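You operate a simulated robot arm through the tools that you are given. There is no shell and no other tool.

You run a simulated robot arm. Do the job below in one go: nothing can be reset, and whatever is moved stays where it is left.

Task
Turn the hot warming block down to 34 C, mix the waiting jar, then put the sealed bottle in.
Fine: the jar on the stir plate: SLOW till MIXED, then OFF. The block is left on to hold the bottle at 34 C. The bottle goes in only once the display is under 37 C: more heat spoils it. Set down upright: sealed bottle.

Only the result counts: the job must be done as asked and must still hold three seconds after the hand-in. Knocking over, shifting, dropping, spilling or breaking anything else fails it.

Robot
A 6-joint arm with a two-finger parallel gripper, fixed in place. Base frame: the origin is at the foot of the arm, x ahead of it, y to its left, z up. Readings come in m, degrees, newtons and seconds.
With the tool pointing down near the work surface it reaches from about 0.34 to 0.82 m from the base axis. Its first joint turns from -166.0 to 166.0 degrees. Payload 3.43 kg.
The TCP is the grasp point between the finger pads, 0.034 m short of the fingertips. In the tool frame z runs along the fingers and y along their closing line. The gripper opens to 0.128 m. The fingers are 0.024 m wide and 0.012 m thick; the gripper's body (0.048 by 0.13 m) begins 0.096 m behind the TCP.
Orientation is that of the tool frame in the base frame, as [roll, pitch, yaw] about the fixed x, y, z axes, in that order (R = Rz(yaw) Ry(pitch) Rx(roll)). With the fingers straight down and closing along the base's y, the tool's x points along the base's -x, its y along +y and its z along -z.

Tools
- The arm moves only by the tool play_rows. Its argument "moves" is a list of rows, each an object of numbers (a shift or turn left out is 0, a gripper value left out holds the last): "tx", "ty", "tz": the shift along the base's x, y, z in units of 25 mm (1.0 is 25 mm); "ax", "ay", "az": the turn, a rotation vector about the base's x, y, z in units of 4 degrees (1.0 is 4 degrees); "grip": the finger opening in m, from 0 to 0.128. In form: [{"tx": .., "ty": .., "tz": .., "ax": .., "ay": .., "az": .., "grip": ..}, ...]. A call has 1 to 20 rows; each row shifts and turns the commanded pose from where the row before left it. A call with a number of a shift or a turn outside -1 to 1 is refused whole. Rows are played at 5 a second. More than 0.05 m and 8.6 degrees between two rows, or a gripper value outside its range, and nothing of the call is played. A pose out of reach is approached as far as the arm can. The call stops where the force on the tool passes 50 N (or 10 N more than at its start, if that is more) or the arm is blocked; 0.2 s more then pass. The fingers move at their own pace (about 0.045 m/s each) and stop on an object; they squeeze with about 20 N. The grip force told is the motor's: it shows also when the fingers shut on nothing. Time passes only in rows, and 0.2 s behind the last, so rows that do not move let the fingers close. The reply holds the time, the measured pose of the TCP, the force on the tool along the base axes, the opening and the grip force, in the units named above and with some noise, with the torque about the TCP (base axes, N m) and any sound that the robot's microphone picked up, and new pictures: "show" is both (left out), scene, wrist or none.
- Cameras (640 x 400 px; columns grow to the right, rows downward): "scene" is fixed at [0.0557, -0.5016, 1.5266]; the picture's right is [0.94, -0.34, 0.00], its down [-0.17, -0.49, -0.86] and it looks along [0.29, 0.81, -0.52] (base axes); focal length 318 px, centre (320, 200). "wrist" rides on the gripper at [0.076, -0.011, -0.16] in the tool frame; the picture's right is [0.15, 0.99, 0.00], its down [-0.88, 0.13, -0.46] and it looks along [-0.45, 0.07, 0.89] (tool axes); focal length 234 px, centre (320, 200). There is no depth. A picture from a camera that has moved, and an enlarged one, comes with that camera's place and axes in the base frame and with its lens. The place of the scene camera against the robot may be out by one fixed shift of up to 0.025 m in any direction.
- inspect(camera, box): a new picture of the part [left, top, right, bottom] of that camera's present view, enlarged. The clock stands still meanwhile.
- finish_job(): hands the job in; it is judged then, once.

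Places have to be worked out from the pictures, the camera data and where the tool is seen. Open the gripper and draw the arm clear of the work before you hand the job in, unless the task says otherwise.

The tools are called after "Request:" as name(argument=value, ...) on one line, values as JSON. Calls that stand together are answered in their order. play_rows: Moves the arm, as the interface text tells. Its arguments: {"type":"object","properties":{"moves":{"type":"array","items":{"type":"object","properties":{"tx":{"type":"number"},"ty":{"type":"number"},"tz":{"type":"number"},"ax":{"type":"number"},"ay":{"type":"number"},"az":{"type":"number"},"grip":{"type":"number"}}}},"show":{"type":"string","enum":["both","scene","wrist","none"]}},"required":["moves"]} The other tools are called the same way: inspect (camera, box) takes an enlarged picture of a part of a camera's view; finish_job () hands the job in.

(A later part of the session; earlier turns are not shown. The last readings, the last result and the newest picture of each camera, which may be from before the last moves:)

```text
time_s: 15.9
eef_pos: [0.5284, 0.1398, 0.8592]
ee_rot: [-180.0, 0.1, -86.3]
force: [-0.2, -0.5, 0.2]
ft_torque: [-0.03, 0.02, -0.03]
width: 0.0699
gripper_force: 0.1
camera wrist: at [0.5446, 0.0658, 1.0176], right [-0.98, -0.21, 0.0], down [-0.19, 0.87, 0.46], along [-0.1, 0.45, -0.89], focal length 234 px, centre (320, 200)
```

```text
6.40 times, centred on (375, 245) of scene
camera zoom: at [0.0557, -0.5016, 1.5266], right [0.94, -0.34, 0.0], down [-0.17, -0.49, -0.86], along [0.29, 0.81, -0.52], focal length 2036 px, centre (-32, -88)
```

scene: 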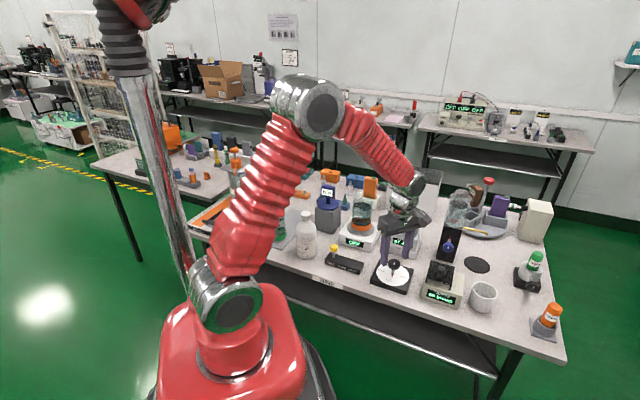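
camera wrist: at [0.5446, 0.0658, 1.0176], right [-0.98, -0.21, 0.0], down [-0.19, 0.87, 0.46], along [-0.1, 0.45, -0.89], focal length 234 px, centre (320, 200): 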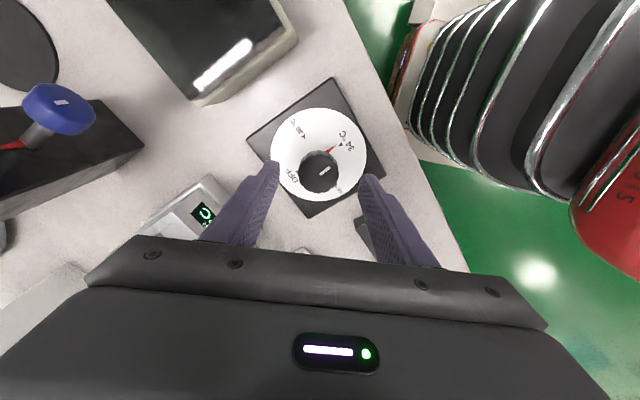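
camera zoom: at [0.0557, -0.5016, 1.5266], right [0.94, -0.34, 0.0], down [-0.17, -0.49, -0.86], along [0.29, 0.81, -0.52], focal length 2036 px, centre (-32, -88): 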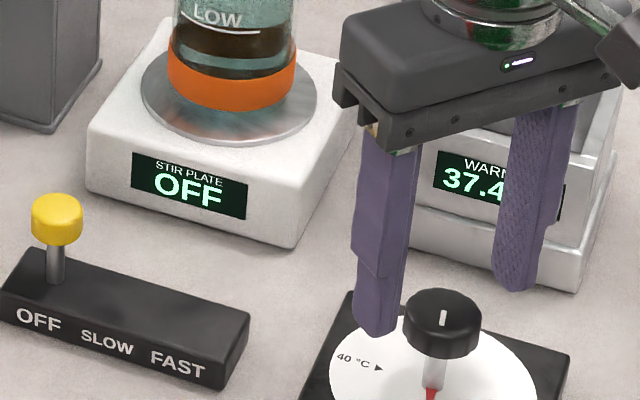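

On release the knob dragged about 6° past 34, and the display reads 37.4 and falling. I regrip centred, turn back slightly, and this time null the side force before opening.

Request:
play_rows(moves=[{"tx": 0.06, "ty": 0.05, "tz": -1}, {"tz": -0.95}, {"grip": 0.0}, {}, {}, {}], show="wrist")

Request:
inspect(camera="wrist", box=[240, 110, 400, 210])

Request:
inspect(camera="scene", box=[365, 245, 425, 300])

```text
time_s: 17.3
eef_pos: [0.5298, 0.1422, 0.8088]
ee_rot: [179.8, 0.0, -86.3]
force: [-8.1, -0.3, -1.4]
ft_torque: [-0.03, 0.06, 0.0]
width: 0.0375
gripper_force: 45.1
camera wrist: at [0.5465, 0.0661, 0.968], right [-0.98, -0.21, 0.0], down [-0.19, 0.87, 0.46], along [-0.1, 0.45, -0.89], focal length 234 px, centre (320, 200)
```

wrist: 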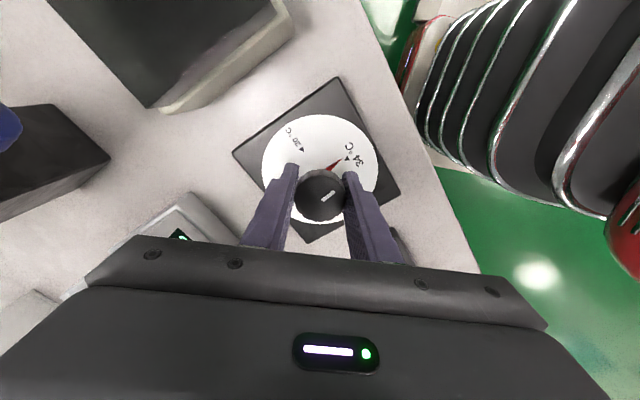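

```text
4.00 times, centred on (320, 160) of wrist
camera zoom: at [0.5465, 0.0661, 0.968], right [-0.98, -0.21, 0.0], down [-0.19, 0.87, 0.46], along [-0.1, 0.45, -0.89], focal length 937 px, centre (320, 360)
```

zoom: 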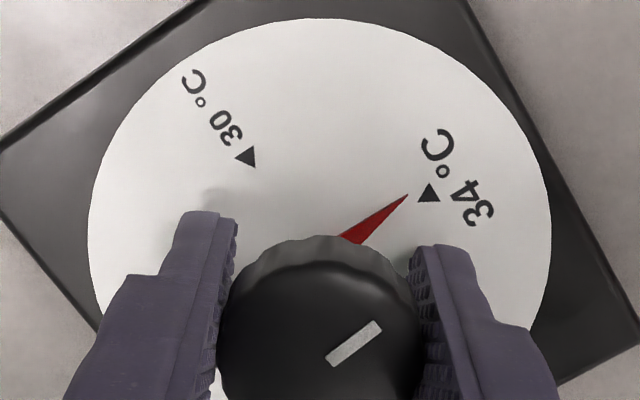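

```text
7.27 times, centred on (395, 272) of scene
camera zoom: at [0.0557, -0.5016, 1.5266], right [0.94, -0.34, 0.0], down [-0.17, -0.49, -0.86], along [0.29, 0.81, -0.52], focal length 2313 px, centre (-226, -327)
```

zoom: 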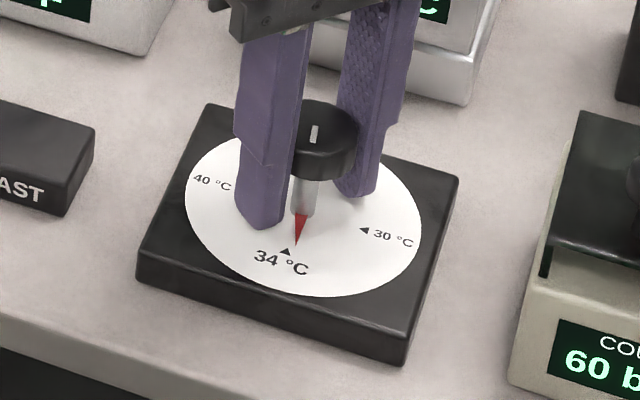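

Working through both cameras with perspective, the knob has turned about 93.5°, so it is roughly 3.5° past 34. I turn it back by that amount with the grip centred and the side force low.

Request:
play_rows(moves=[{"az": -0.45}, {"az": -0.45}, {}, {}], show="none")

Request:
inspect(camera="scene", box=[365, 245, 425, 300])

Request:
inspect(camera="wrist", box=[240, 110, 400, 210])

```text
time_s: 18.3
eef_pos: [0.5296, 0.1411, 0.8081]
ee_rot: [179.8, 0.0, -89.9]
force: [-15.3, -8.0, -14.5]
ft_torque: [-0.03, 0.03, 0.0]
width: 0.0373
gripper_force: 45.0
```

```text
7.27 times, centred on (395, 272) of scene
camera zoom: at [0.0557, -0.5016, 1.5266], right [0.94, -0.34, 0.0], down [-0.17, -0.49, -0.86], along [0.29, 0.81, -0.52], focal length 2313 px, centre (-226, -327)
```

zoom: 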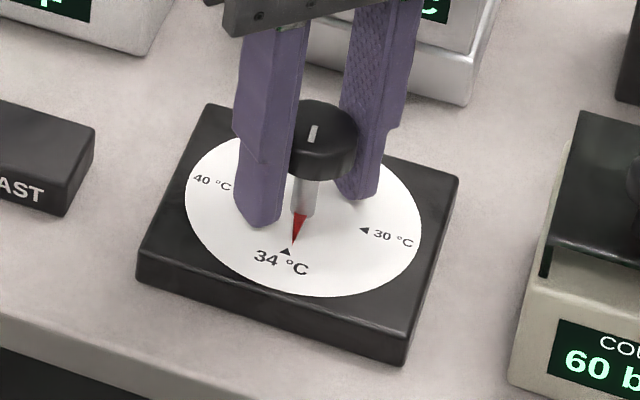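

```text
4.00 times, centred on (320, 160) of wrist
camera zoom: at [0.5419, 0.0653, 0.9681], right [-0.99, -0.15, 0.0], down [-0.13, 0.88, 0.46], along [-0.07, 0.45, -0.89], focal length 937 px, centre (320, 360)
```

zoom: 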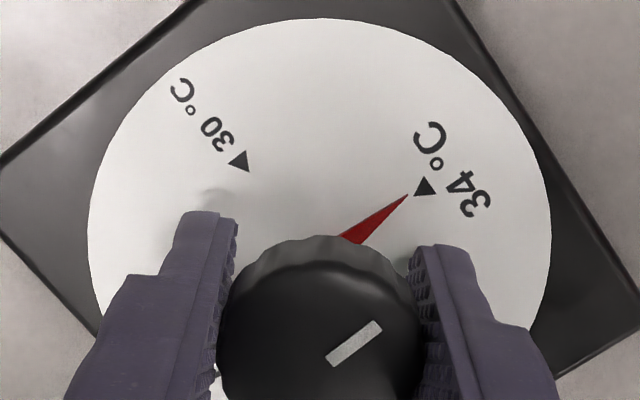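

The pointer and 34 mark nearly touch now. I relax the side force slightly, open and lift, then read the temperature as it settles.

Request:
play_rows(moves=[{"tx": -0.04, "ty": -0.02, "tz": -0.03}, {"grip": 0.07}, {}, {}, {"tz": 1}, {"tz": 1}, {"tz": 1}, {"tz": 1}], show="scene")

Request:
inspect(camera="scene", box=[365, 245, 425, 300])

Request:
inspect(camera="scene", box=[325, 215, 425, 275])

Request:
inspect(camera="wrist", box=[240, 80, 400, 180])

```text
time_s: 20.1
eef_pos: [0.5304, 0.1417, 0.9089]
ee_rot: [179.9, 0.0, -89.9]
force: [-0.6, 0.1, 0.1]
ft_torque: [-0.02, 0.0, 0.01]
width: 0.0701
gripper_force: 0.2
```

scene: 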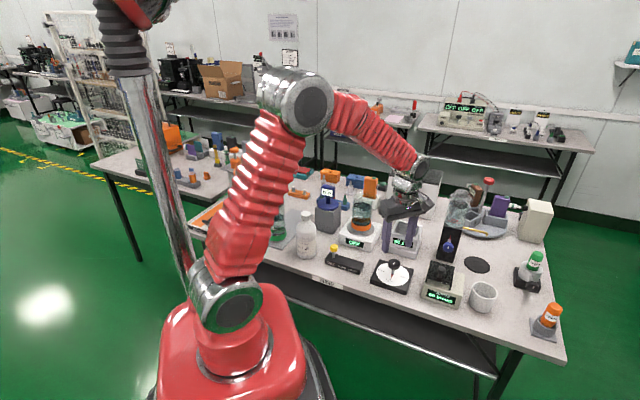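

```text
7.27 times, centred on (395, 272) of scene
camera zoom: at [0.0557, -0.5016, 1.5266], right [0.94, -0.34, 0.0], down [-0.17, -0.49, -0.86], along [0.29, 0.81, -0.52], focal length 2313 px, centre (-226, -327)
```

zoom: 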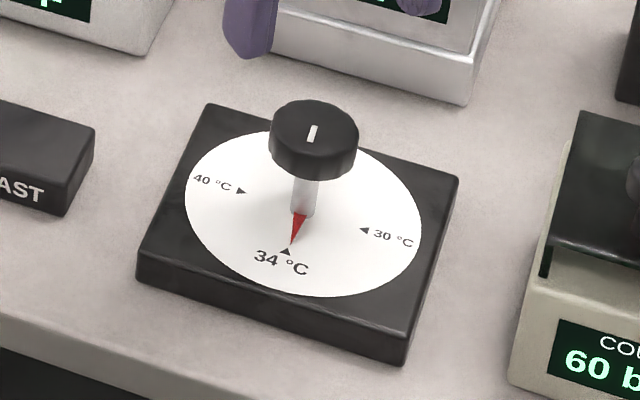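

```text
6.40 times, centred on (375, 245) of scene
camera zoom: at [0.0557, -0.5016, 1.5266], right [0.94, -0.34, 0.0], down [-0.17, -0.49, -0.86], along [0.29, 0.81, -0.52], focal length 2036 px, centre (-32, -88)
```

zoom: 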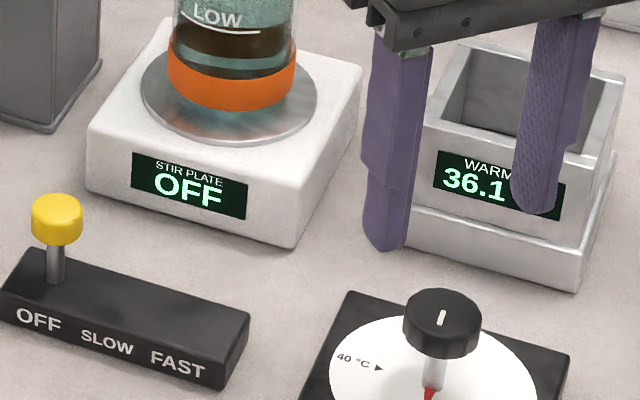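

```text
4.00 times, centred on (320, 130) of wrist
camera zoom: at [0.5413, 0.0657, 1.0685], right [-0.99, -0.15, 0.0], down [-0.13, 0.88, 0.46], along [-0.07, 0.45, -0.89], focal length 937 px, centre (320, 480)
```

zoom: 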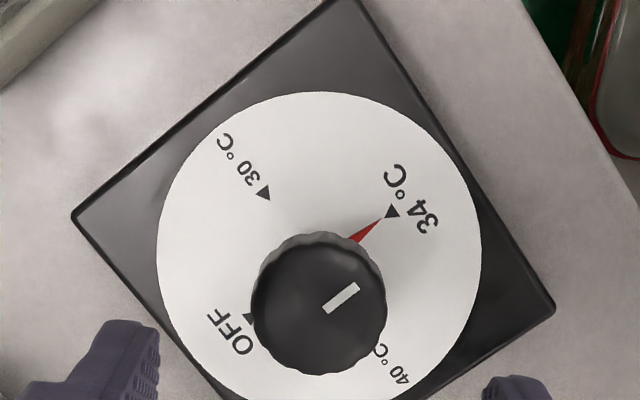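

The pointer now sits on the 34 mark and the display is 36.1 and falling. The yellow slider knob triangulates to (0.378, 0.279, 0.82), and SLOW is 40 mm along (0.707, -0.707). I move above it and turn the gripper to close along the slide direction.

Request:
play_rows(moves=[{"tz": 1, "az": -0.94}, {"tz": 1, "az": -0.94}, {"tz": 0.5, "az": -0.94}, {"tx": -0.68, "ty": 0.6, "az": -0.94}, {"tx": -0.68, "ty": 0.6, "az": -0.94}, {"tx": -0.68, "ty": 0.6, "az": -0.94}, {"tx": -0.68, "ty": 0.6, "az": -0.94}, {"tx": -0.68, "ty": 0.6, "az": -0.94}, {"tx": -0.68, "ty": 0.6, "az": -0.94}, {"tx": -0.68, "ty": 0.6, "az": -0.94}, {"tx": -0.68, "ty": 0.6, "az": -0.94}, {"tx": -0.68, "ty": 0.6, "az": -0.94}, {}], show="both")

Request:
inspect(camera="wrist", box=[240, 80, 400, 180])

Request:
inspect(camera="scene", box=[325, 215, 425, 275])

```text
time_s: 22.9
eef_pos: [0.3775, 0.2758, 0.9734]
ee_rot: [-180.0, 0.0, -135.2]
force: [0.7, -0.9, -0.1]
ft_torque: [0.0, 0.0, 0.02]
width: 0.0698
gripper_force: 0.0
camera wrist: at [0.3311, 0.2137, 1.1322], right [-0.8, 0.6, 0.0], down [0.53, 0.71, 0.46], along [0.27, 0.37, -0.89], focal length 234 px, centre (320, 200)
```

scene: 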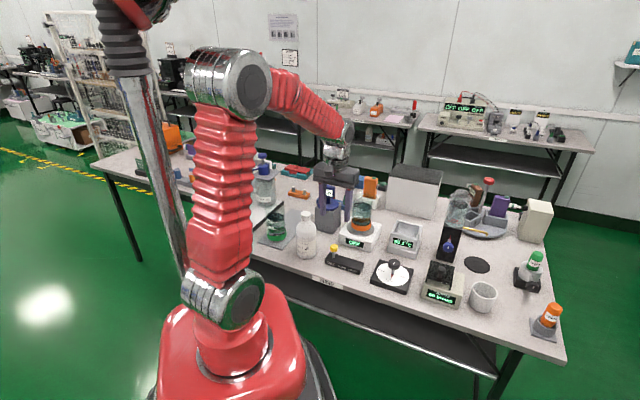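
wrist: 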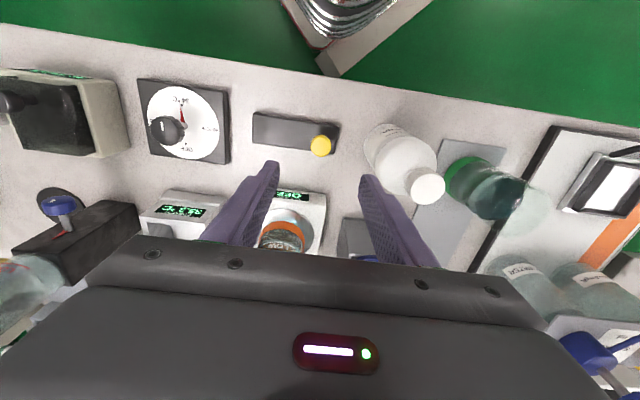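

```text
4.00 times, centred on (320, 130) of wrist
camera zoom: at [0.3311, 0.2137, 1.1322], right [-0.8, 0.6, 0.0], down [0.53, 0.71, 0.46], along [0.27, 0.37, -0.89], focal length 937 px, centre (320, 480)
```

zoom: 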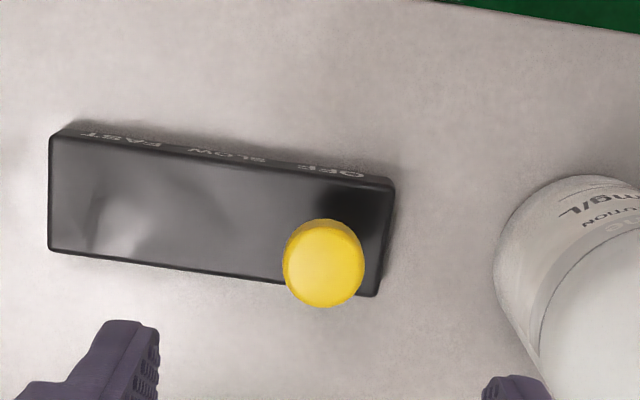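

```text
6.40 times, centred on (375, 245) of scene
camera zoom: at [0.0557, -0.5016, 1.5266], right [0.94, -0.34, 0.0], down [-0.17, -0.49, -0.86], along [0.29, 0.81, -0.52], focal length 2036 px, centre (-32, -88)
```

zoom: 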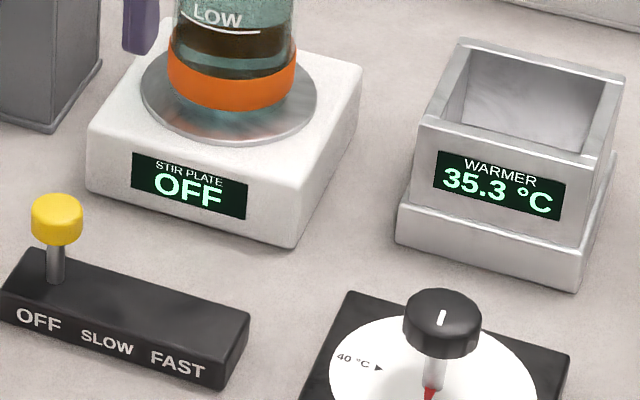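

The knob refines to (0.379, 0.281, 0.81). I align, narrow the opening to 55 mm to keep clear of the bottle, and start down.

Request:
play_rows(moves=[{"tx": 0.06, "ty": 0.2, "tz": -1, "grip": 0.055}, {"tz": -1}, {"tz": -1}, {"tz": -1}, {"tz": -0.6}, {}], show="both")

Request:
inspect(camera="wrist", box=[240, 80, 400, 180])

Request:
inspect(camera="scene", box=[285, 200, 385, 275])

```text
time_s: 24.3
eef_pos: [0.3786, 0.2808, 0.8578]
ee_rot: [-180.0, 0.0, -135.1]
force: [-0.7, 0.0, 0.4]
ft_torque: [0.03, -0.02, 0.0]
width: 0.0549
gripper_force: 0.1
camera wrist: at [0.3324, 0.2193, 1.0166], right [-0.8, 0.6, 0.0], down [0.53, 0.71, 0.46], along [0.27, 0.37, -0.89], focal length 234 px, centre (320, 200)
```

scene: 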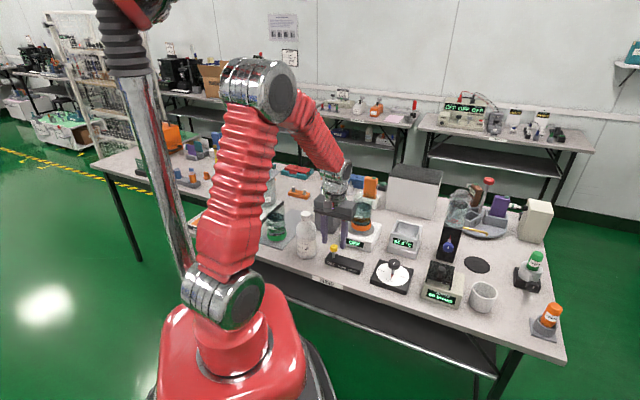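
wrist: 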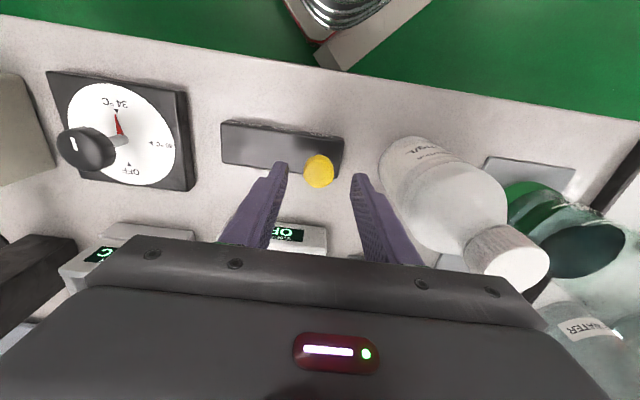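

```text
4.00 times, centred on (320, 130) of wrist
camera zoom: at [0.3324, 0.2193, 1.0166], right [-0.8, 0.6, 0.0], down [0.53, 0.71, 0.46], along [0.27, 0.37, -0.89], focal length 937 px, centre (320, 480)
```

zoom: 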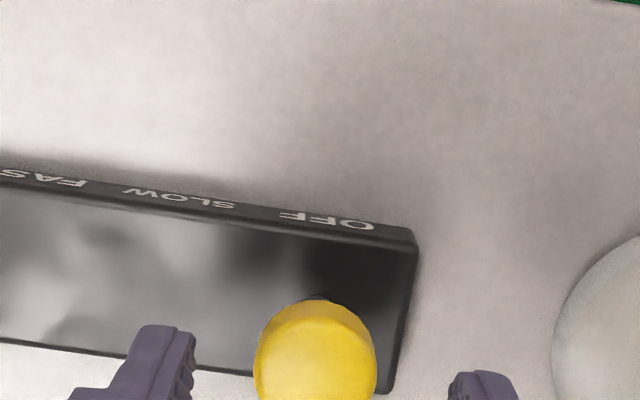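

```text
5.33 times, centred on (335, 238) of scene
camera zoom: at [0.0557, -0.5016, 1.5266], right [0.94, -0.34, 0.0], down [-0.17, -0.49, -0.86], along [0.29, 0.81, -0.52], focal length 1696 px, centre (240, 0)
```

zoom: 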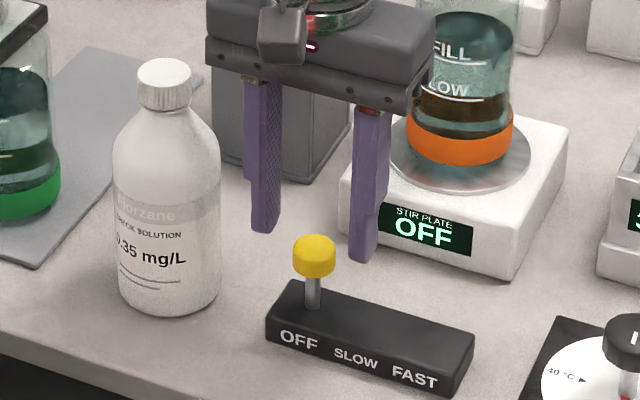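

Everything lines up and the bottle is clear. I lower 52 mm to grip height and close on the yellow knob.

Request:
play_rows(moves=[{"tz": -1}, {"tz": -0.6}, {"tz": -0.4}, {"grip": 0.0}, {}, {}, {}, {}], show="scene")

Request:
inspect(camera="scene", box=[285, 200, 385, 275])

```text
time_s: 26.1
eef_pos: [0.3782, 0.2804, 0.8064]
ee_rot: [-180.0, 0.0, -135.1]
force: [4.3, -2.8, -5.9]
ft_torque: [0.07, -0.02, -0.02]
width: 0.0264
gripper_force: 45.3
```

scene: 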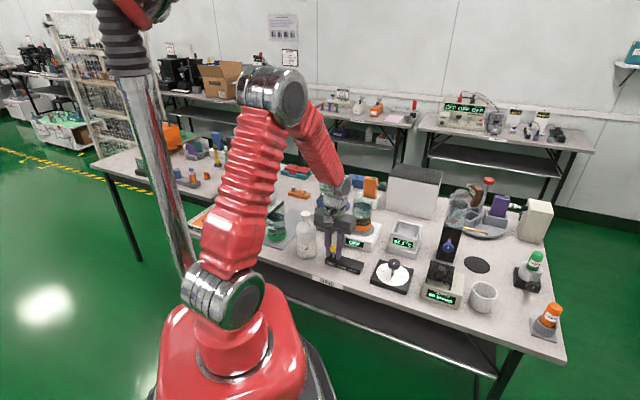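

```text
5.33 times, centred on (335, 238) of scene
camera zoom: at [0.0557, -0.5016, 1.5266], right [0.94, -0.34, 0.0], down [-0.17, -0.49, -0.86], along [0.29, 0.81, -0.52], focal length 1696 px, centre (240, 0)
```

zoom: 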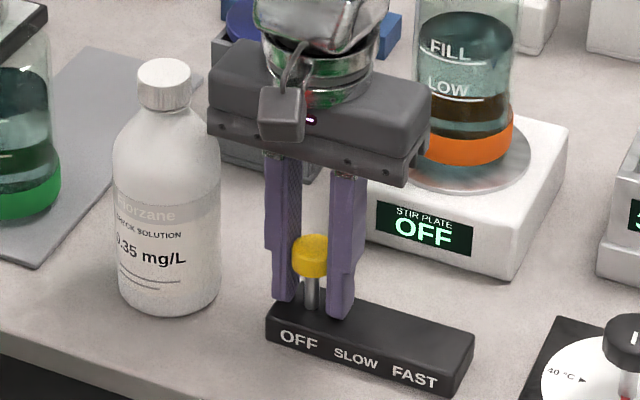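

The knob is gripped at a 26 mm opening and the stir display is still visible. I slide it 40 mm toward SLOW and keep hold of it.

Request:
play_rows(moves=[{"tx": 0.283, "ty": -0.283}, {"tx": 0.283, "ty": -0.283}, {"tx": 0.283, "ty": -0.283}, {"tx": 0.283, "ty": -0.283}], show="scene")

Request:
inspect(camera="scene", box=[285, 200, 385, 275])

```text
time_s: 27.1
eef_pos: [0.4076, 0.2515, 0.8072]
ee_rot: [179.9, -0.1, -135.1]
force: [-6.3, -6.5, -7.6]
ft_torque: [-0.01, 0.0, -0.04]
width: 0.0263
gripper_force: 45.2
```

scene: 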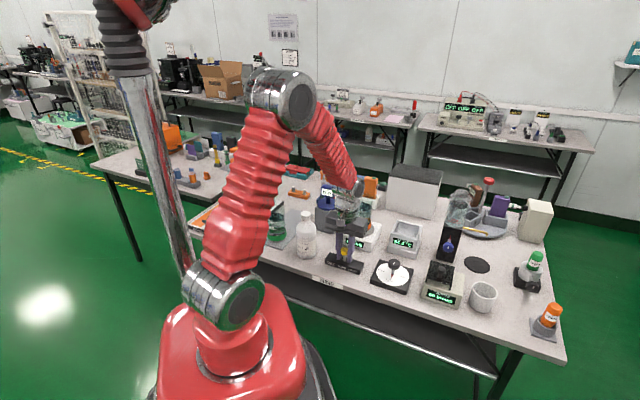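

```text
5.33 times, centred on (335, 238) of scene
camera zoom: at [0.0557, -0.5016, 1.5266], right [0.94, -0.34, 0.0], down [-0.17, -0.49, -0.86], along [0.29, 0.81, -0.52], focal length 1696 px, centre (240, 0)
```

zoom: 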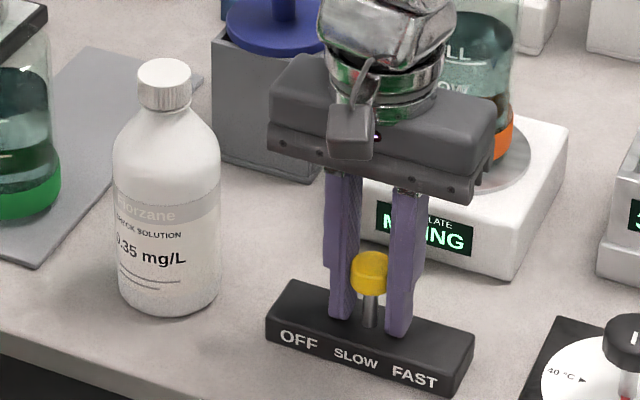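

The display says MIXING and the knob is at SLOW. I hold here and check at short intervals.

Request:
play_rows(moves=[{}, {}, {}, {}, {}, {}, {}, {}, {}], show="none")

Request:
inspect(camera="scene", box=[325, 215, 425, 275])

```text
time_s: 29.1
eef_pos: [0.4077, 0.2526, 0.8059]
ee_rot: [180.0, 0.0, -135.1]
force: [-14.6, -16.4, -8.0]
ft_torque: [0.01, -0.03, 0.0]
width: 0.0265
gripper_force: 44.5
```

```text
6.40 times, centred on (375, 245) of scene
camera zoom: at [0.0557, -0.5016, 1.5266], right [0.94, -0.34, 0.0], down [-0.17, -0.49, -0.86], along [0.29, 0.81, -0.52], focal length 2036 px, centre (-32, -88)
```

zoom: 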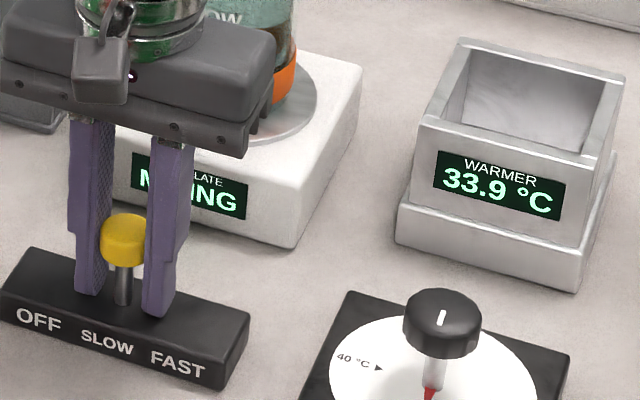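

Still MIXING, and the warmer is at 33.9. I keep waiting.

Request:
play_rows(moves=[{}, {}, {}, {}, {}, {}, {}], show="none")

Request:
inspect(camera="scene", box=[325, 215, 425, 275])

```text
time_s: 30.7
eef_pos: [0.408, 0.2516, 0.8075]
ee_rot: [-180.0, 0.0, -135.2]
force: [-14.3, -15.3, -10.4]
ft_torque: [-0.02, 0.02, 0.0]
width: 0.0264
gripper_force: 45.3
```

```text
6.40 times, centred on (375, 245) of scene
camera zoom: at [0.0557, -0.5016, 1.5266], right [0.94, -0.34, 0.0], down [-0.17, -0.49, -0.86], along [0.29, 0.81, -0.52], focal length 2036 px, centre (-32, -88)
```

zoom: 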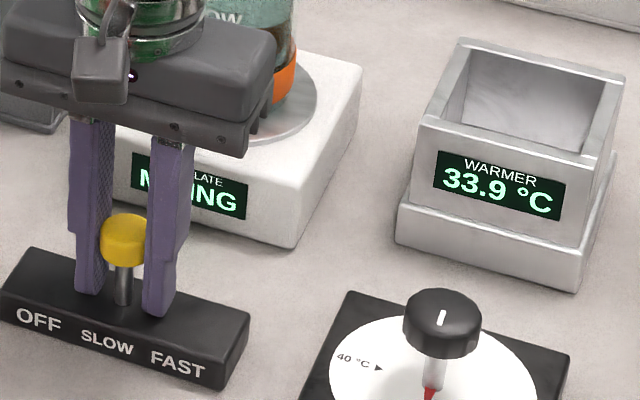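

The warmer has settled at 33.9, so the dial setting is good. I keep waiting for MIXED.

Request:
play_rows(moves=[{}, {}, {}, {}, {}, {}, {}], show="none")

Request:
inspect(camera="scene", box=[325, 215, 425, 275])

```text
time_s: 32.3
eef_pos: [0.4082, 0.2529, 0.8067]
ee_rot: [180.0, 0.0, -135.1]
force: [-15.2, -14.5, -9.9]
ft_torque: [-0.06, -0.01, -0.01]
width: 0.0264
gripper_force: 45.3
```

```text
6.40 times, centred on (375, 245) of scene
camera zoom: at [0.0557, -0.5016, 1.5266], right [0.94, -0.34, 0.0], down [-0.17, -0.49, -0.86], along [0.29, 0.81, -0.52], focal length 2036 px, centre (-32, -88)
```

zoom: 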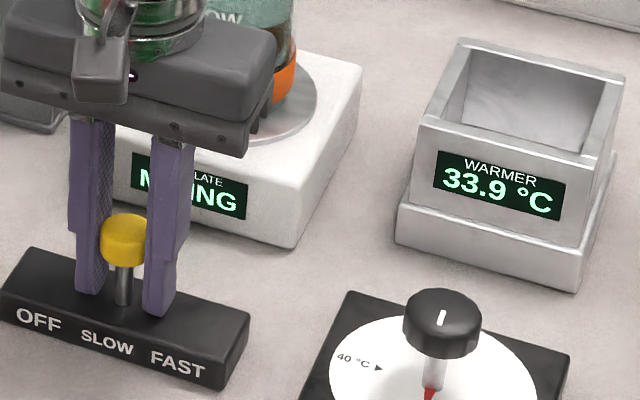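

Still MIXING, so I wait on.

Request:
play_rows(moves=[{}, {}, {}, {}, {}, {}, {}], show="none")

Request:
inspect(camera="scene", box=[325, 215, 425, 275])

```text
time_s: 33.9
eef_pos: [0.4073, 0.2518, 0.8071]
ee_rot: [179.9, 0.0, -135.1]
force: [-12.7, -13.2, -6.9]
ft_torque: [0.06, -0.06, -0.01]
width: 0.0264
gripper_force: 44.5
```

```text
6.40 times, centred on (375, 245) of scene
camera zoom: at [0.0557, -0.5016, 1.5266], right [0.94, -0.34, 0.0], down [-0.17, -0.49, -0.86], along [0.29, 0.81, -0.52], focal length 2036 px, centre (-32, -88)
```

zoom: 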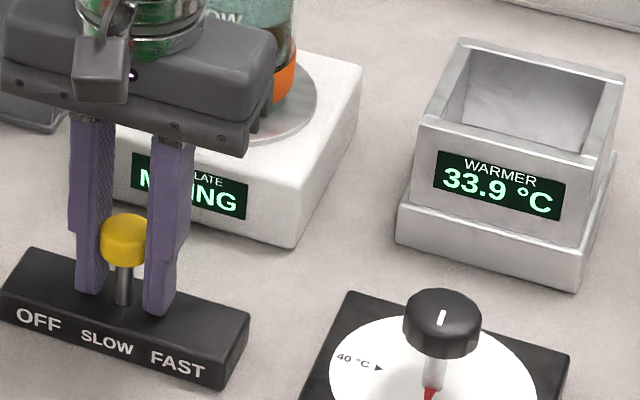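

Still MIXING, so I wait another stretch.

Request:
play_rows(moves=[{}, {}, {}, {}, {}, {}, {}], show="none")

Request:
inspect(camera="scene", box=[325, 215, 425, 275])

```text
time_s: 35.5
eef_pos: [0.4088, 0.2521, 0.8081]
ee_rot: [180.0, 0.0, -135.1]
force: [-11.0, -11.2, -5.5]
ft_torque: [0.05, -0.01, 0.0]
width: 0.0261
gripper_force: 45.0
```

```text
6.40 times, centred on (375, 245) of scene
camera zoom: at [0.0557, -0.5016, 1.5266], right [0.94, -0.34, 0.0], down [-0.17, -0.49, -0.86], along [0.29, 0.81, -0.52], focal length 2036 px, centre (-32, -88)
```

zoom: 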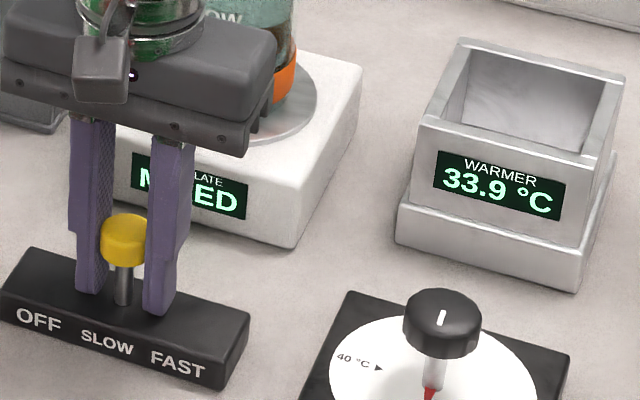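

It now reads MIXED, so I slide the knob straight back 40 mm to OFF.

Request:
play_rows(moves=[{"tx": -0.3, "ty": 0.28}, {"tx": -0.29, "ty": 0.28}, {"tx": -0.29, "ty": 0.29}, {"tx": -0.29, "ty": 0.29}], show="none")

Request:
inspect(camera="scene", box=[285, 200, 385, 275])

```text
time_s: 36.5
eef_pos: [0.3803, 0.2814, 0.8065]
ee_rot: [-179.9, 0.0, -135.1]
force: [-3.6, -13.2, 3.1]
ft_torque: [0.1, -0.05, 0.05]
width: 0.0263
gripper_force: 45.3
```

```text
5.33 times, centred on (335, 238) of scene
camera zoom: at [0.0557, -0.5016, 1.5266], right [0.94, -0.34, 0.0], down [-0.17, -0.49, -0.86], along [0.29, 0.81, -0.52], focal length 1696 px, centre (240, 0)
```

zoom: 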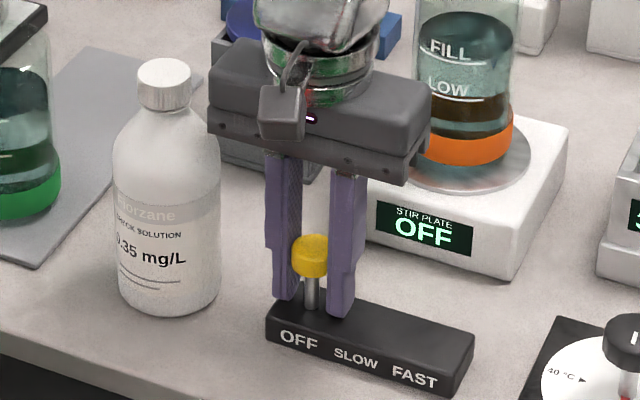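

The stir plate is OFF again. I release, rise straight up, and check it stays OFF.

Request:
play_rows(moves=[{"grip": 0.055}, {}, {}, {"tz": 1}, {"tz": 1}, {"tz": 1}, {"tz": 1}, {"tz": 1}, {"tz": 1}, {"tz": 1}, {"tz": 1}, {"tz": 1}, {}], show="both")

Request:
inspect(camera="scene", box=[285, 200, 385, 275])

Request:
inspect(camera="wrist", box=[320, 80, 480, 180])

Request:
inspect(camera="scene", box=[380, 210, 430, 260])

```text
time_s: 39.3
eef_pos: [0.3772, 0.2821, 1.0329]
ee_rot: [180.0, -0.1, -135.1]
force: [-0.6, 0.1, 0.1]
ft_torque: [-0.03, 0.01, 0.01]
width: 0.0551
gripper_force: 0.0
camera wrist: at [0.3314, 0.219, 1.1921], right [-0.8, 0.6, 0.0], down [0.53, 0.71, 0.46], along [0.27, 0.37, -0.89], focal length 234 px, centre (320, 200)
```

scene: 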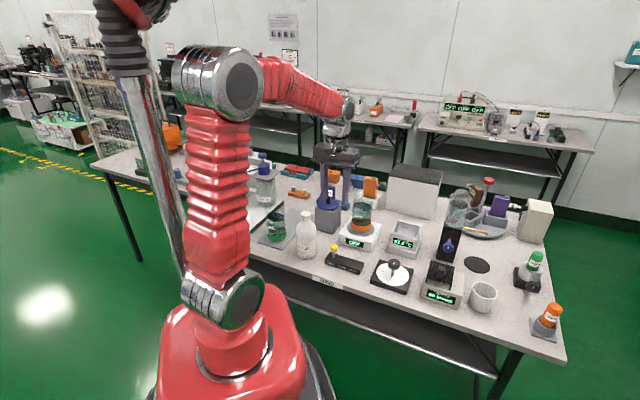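
wrist: 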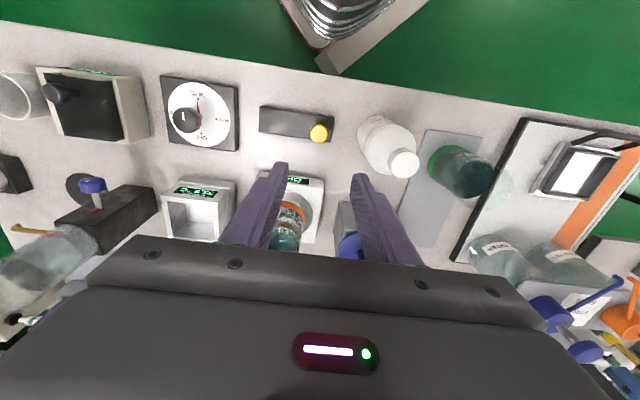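

```text
5.33 times, centred on (335, 238) of scene
camera zoom: at [0.0557, -0.5016, 1.5266], right [0.94, -0.34, 0.0], down [-0.17, -0.49, -0.86], along [0.29, 0.81, -0.52], focal length 1696 px, centre (240, 0)
```

zoom: 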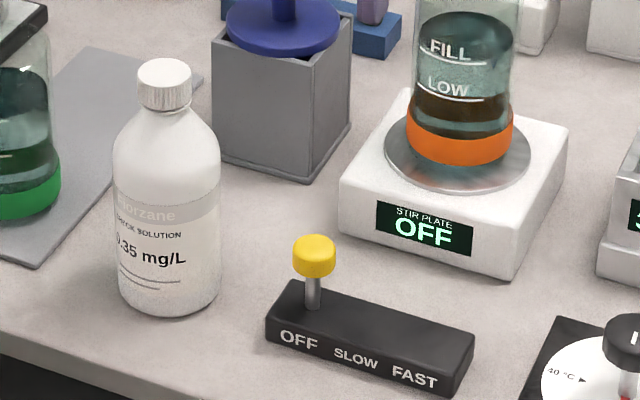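

```text
4.00 times, centred on (400, 130) of wrist
camera zoom: at [0.3314, 0.219, 1.1921], right [-0.8, 0.6, 0.0], down [0.53, 0.71, 0.46], along [0.27, 0.37, -0.89], focal length 937 px, centre (0, 480)
```

zoom: 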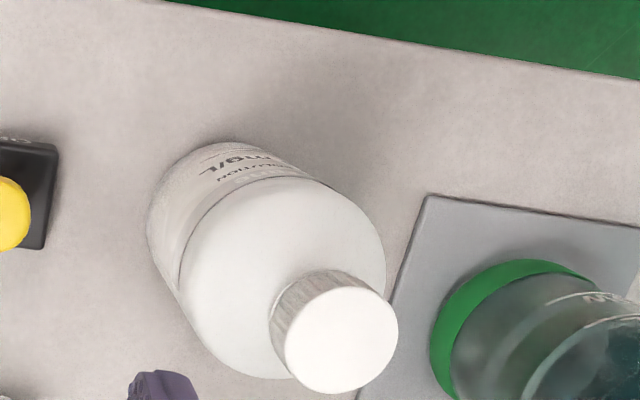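

```text
8.00 times, centred on (405, 235) of scene
camera zoom: at [0.0557, -0.5016, 1.5266], right [0.94, -0.34, 0.0], down [-0.17, -0.49, -0.86], along [0.29, 0.81, -0.52], focal length 2544 px, centre (-360, -80)
```

zoom: 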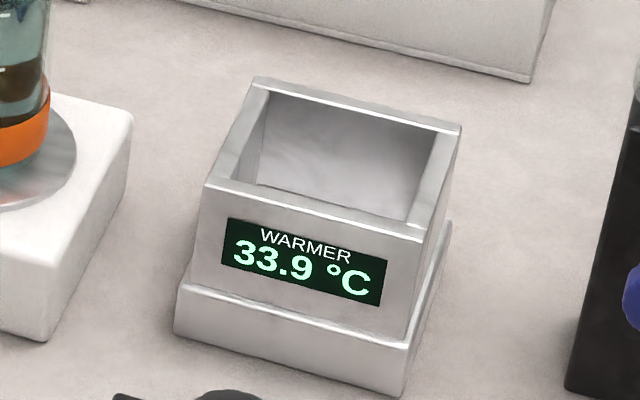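

The stir plate stays OFF and the warmer is steady at 33.9. The bottle axis is about (0.302, 0.354) with its cap top near 0.92–0.93, and it is about 70 mm wide. I move above it, turning the gripper to close front-to-back, clear of the green jar and the slider.

Request:
play_rows(moves=[{"tz": 0.6, "az": -1, "grip": 0.1}, {"tx": -0.3, "ty": 0.29, "az": -1}, {"tx": -0.3, "ty": 0.29, "az": -1}, {"tx": -0.3, "ty": 0.29, "az": -1}, {"tx": -0.3, "ty": 0.29, "az": -1}, {"tx": -0.3, "ty": 0.29, "az": -1}, {"tx": -0.3, "ty": 0.29, "az": -1}, {"tx": -0.3, "ty": 0.29, "az": -1}, {"tx": -0.3, "ty": 0.29, "az": -1}, {"tx": -0.3, "ty": 0.29, "az": -1}, {"tx": -0.3, "ty": 0.29, "az": -1}, {"az": -1}], show="scene")

Request:
play_rows(moves=[{"az": -1}, {"az": -1}, {"az": -1}, {"az": -1}, {"az": -1}, {"az": -1}, {"az": -1}, {"az": -1}, {"az": -1}, {"az": -1}, {"az": -0.5}, {}], show="both")

Request:
inspect(camera="wrist", box=[240, 80, 400, 180])

```text
time_s: 41.9
eef_pos: [0.3017, 0.3522, 1.0458]
ee_rot: [-180.0, 0.0, 176.8]
force: [0.2, -0.5, 1.0]
ft_torque: [-0.03, 0.01, -0.02]
width: 0.1
gripper_force: 0.1
```

scene: 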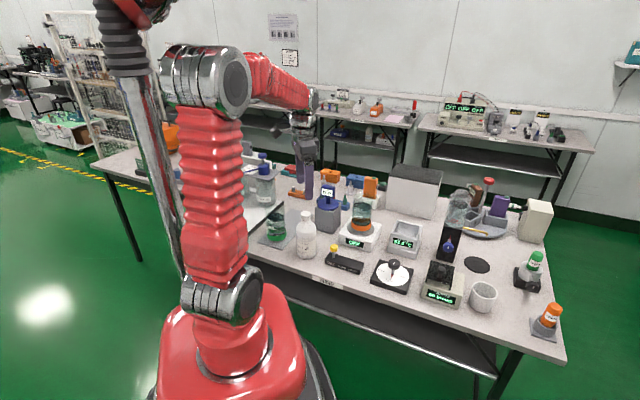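

```text
time_s: 44.5
eef_pos: [0.3031, 0.3527, 1.0465]
ee_rot: [180.0, 0.0, 134.9]
force: [-0.8, 0.4, -0.5]
ft_torque: [-0.01, -0.01, -0.02]
width: 0.1002
gripper_force: 0.1
camera wrist: at [0.2411, 0.3987, 1.2063], right [0.6, 0.8, 0.0], down [0.71, -0.53, 0.46], along [0.37, -0.27, -0.89], focal length 234 px, centre (320, 200)
```

scene: 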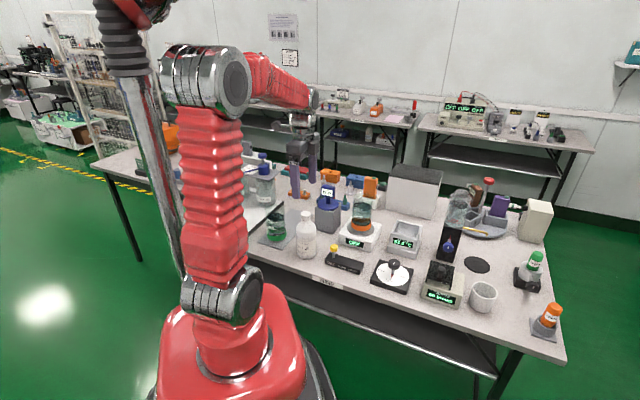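
wrist: 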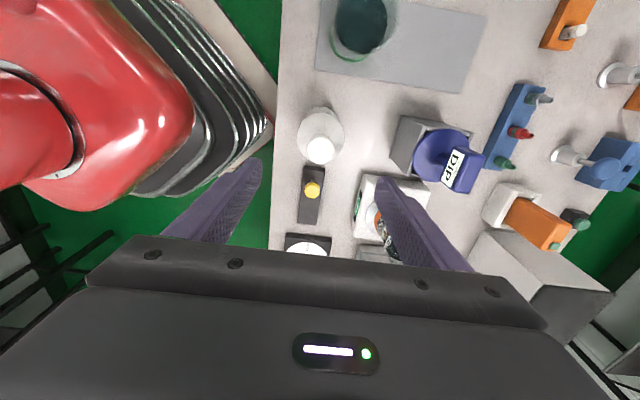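

```text
4.00 times, centred on (320, 130) of wrist
camera zoom: at [0.2411, 0.3987, 1.2063], right [0.6, 0.8, 0.0], down [0.71, -0.53, 0.46], along [0.37, -0.27, -0.89], focal length 937 px, centre (320, 480)
```

zoom: 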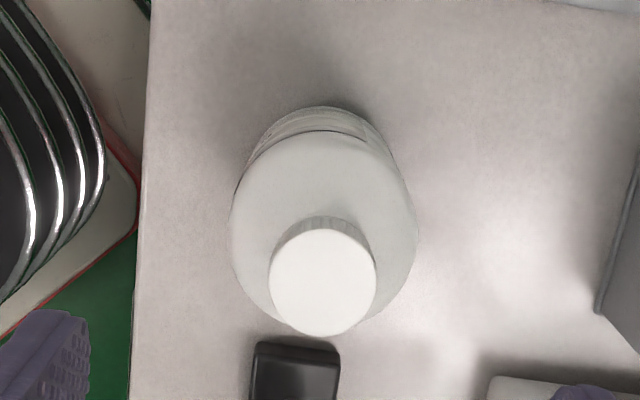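

The cap triangulates cleanly to (0.304, 0.353, 0.924), almost under the TCP. I descend with the fingers open to 100 mm, stopping midway to check.

Request:
play_rows(moves=[{"tx": 0.04, "ty": 0.02, "tz": -1}, {"tz": -1}, {"tz": -1}, {"tz": -1}, {}], show="both")

Request:
inspect(camera="scene", box=[260, 180, 360, 265])

```text
time_s: 45.7
eef_pos: [0.3064, 0.3547, 0.9452]
ee_rot: [180.0, 0.0, 134.9]
force: [-0.7, -0.2, -0.5]
ft_torque: [0.01, -0.05, 0.01]
width: 0.1
gripper_force: 0.0
camera wrist: at [0.2431, 0.3996, 1.1048], right [0.6, 0.8, 0.0], down [0.71, -0.53, 0.46], along [0.37, -0.27, -0.89], focal length 234 px, centre (320, 200)
```

scene: 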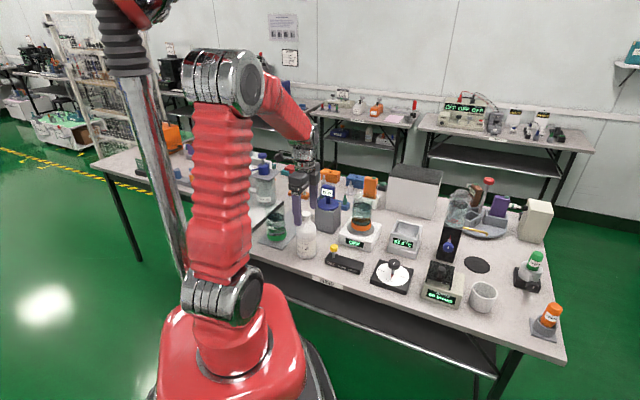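
wrist: 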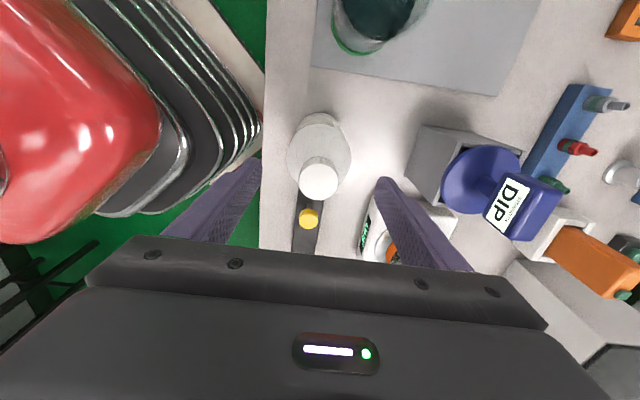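

```text
4.71 times, centred on (310, 222) of scene
camera zoom: at [0.0557, -0.5016, 1.5266], right [0.94, -0.34, 0.0], down [-0.17, -0.49, -0.86], along [0.29, 0.81, -0.52], focal length 1497 px, centre (367, 94)
```

zoom: 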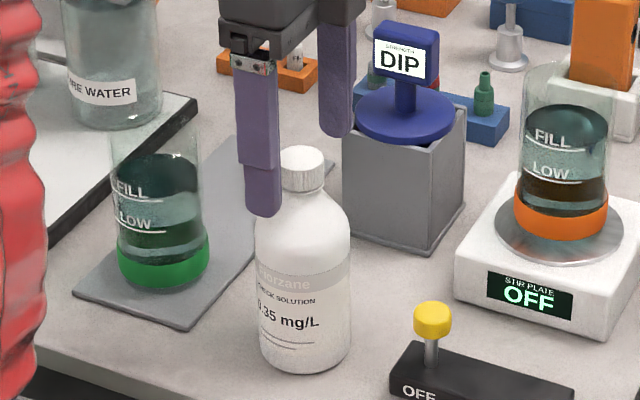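

Both fingers clear the bottle on either side. I lower to about z = 0.853, high on the cylindrical body so the tips can clear the well rim later, then close.

Request:
play_rows(moves=[{"tz": -1}, {"tz": -1}, {"tz": -1}, {"tz": -0.68}, {}, {"grip": 0.0}, {}, {}, {}, {}, {}], show="both")

Request:
inspect(camera="scene", box=[260, 180, 360, 265])

```text
time_s: 48.1
eef_pos: [0.3035, 0.3551, 0.8539]
ee_rot: [-180.0, 0.0, 134.9]
force: [0.0, 0.2, 0.4]
ft_torque: [-0.02, 0.0, -0.02]
width: 0.0685
gripper_force: 19.7
camera wrist: at [0.2413, 0.4, 1.0134], right [0.6, 0.8, 0.0], down [0.71, -0.53, 0.46], along [0.37, -0.27, -0.89], focal length 234 px, centre (320, 200)
```

scene: 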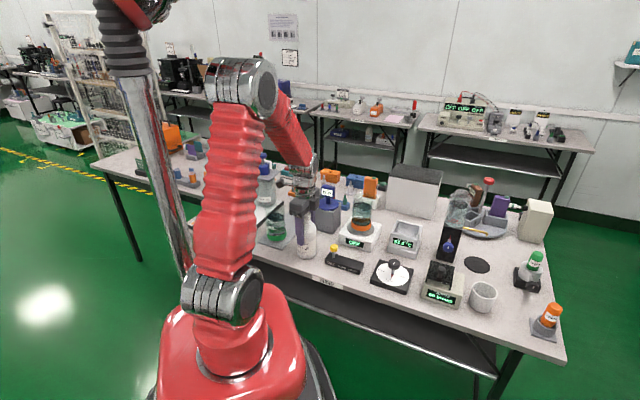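
wrist: 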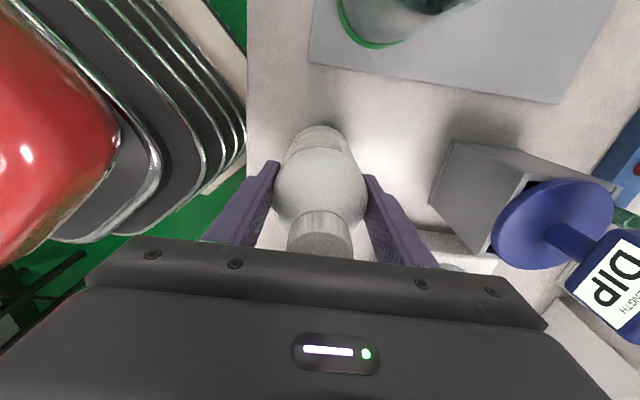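

```text
4.71 times, centred on (310, 222) of scene
camera zoom: at [0.0557, -0.5016, 1.5266], right [0.94, -0.34, 0.0], down [-0.17, -0.49, -0.86], along [0.29, 0.81, -0.52], focal length 1497 px, centre (367, 94)
```

zoom: 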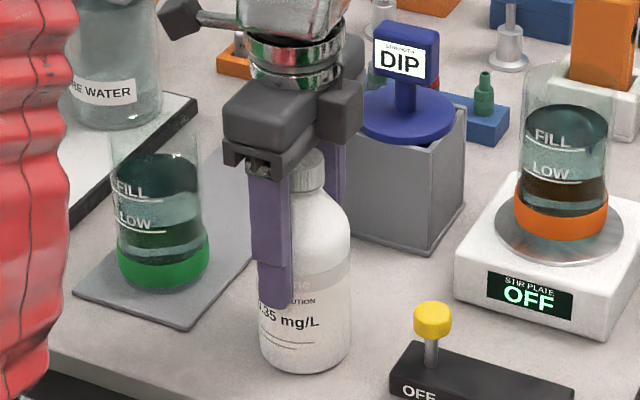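

The bottle is held at a 68.5 mm width. I lift it a little and check the load.

Request:
play_rows(moves=[{"tz": 0.4}, {"tz": 0.8}, {"tz": 0.8}, {}], show="scene")

Request:
inspect(camera="scene", box=[260, 180, 360, 265])

Request:
inspect(camera="scene", box=[380, 160, 500, 270])

```text
time_s: 49.1
eef_pos: [0.3046, 0.3546, 0.9052]
ee_rot: [180.0, 0.0, 135.0]
force: [0.5, 0.1, -4.6]
ft_torque: [0.0, -0.02, 0.01]
width: 0.0687
gripper_force: 20.0
```

scene: 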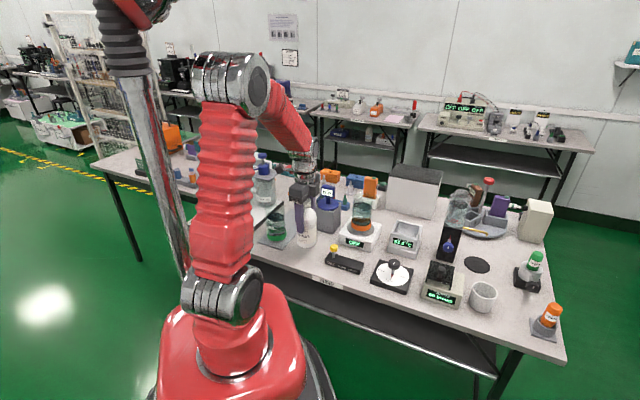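

```text
4.71 times, centred on (310, 222) of scene
camera zoom: at [0.0557, -0.5016, 1.5266], right [0.94, -0.34, 0.0], down [-0.17, -0.49, -0.86], along [0.29, 0.81, -0.52], focal length 1497 px, centre (367, 94)
```

zoom: 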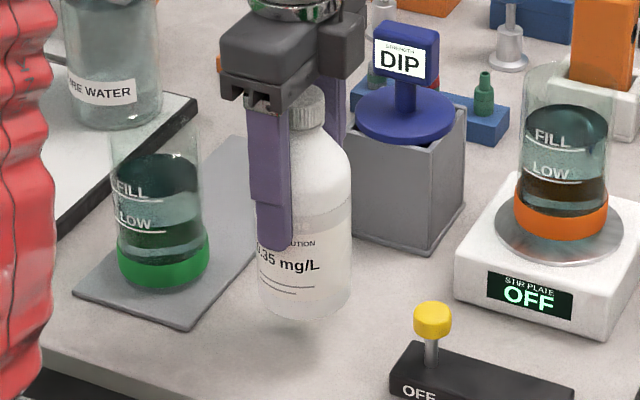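

```text
3.64 times, centred on (440, 215) of scene
camera zoom: at [0.0557, -0.5016, 1.5266], right [0.94, -0.34, 0.0], down [-0.17, -0.49, -0.86], along [0.29, 0.81, -0.52], focal length 1157 px, centre (-116, 146)
```

zoom: 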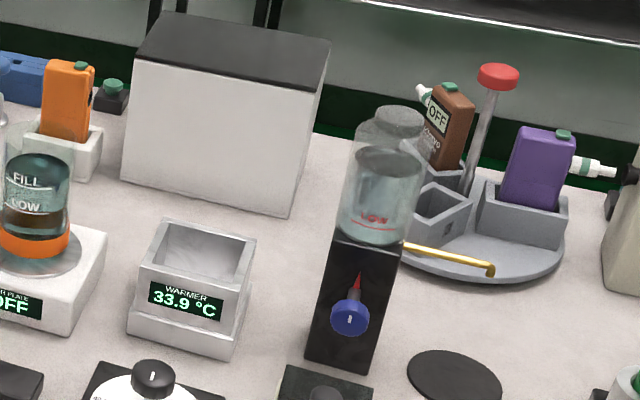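

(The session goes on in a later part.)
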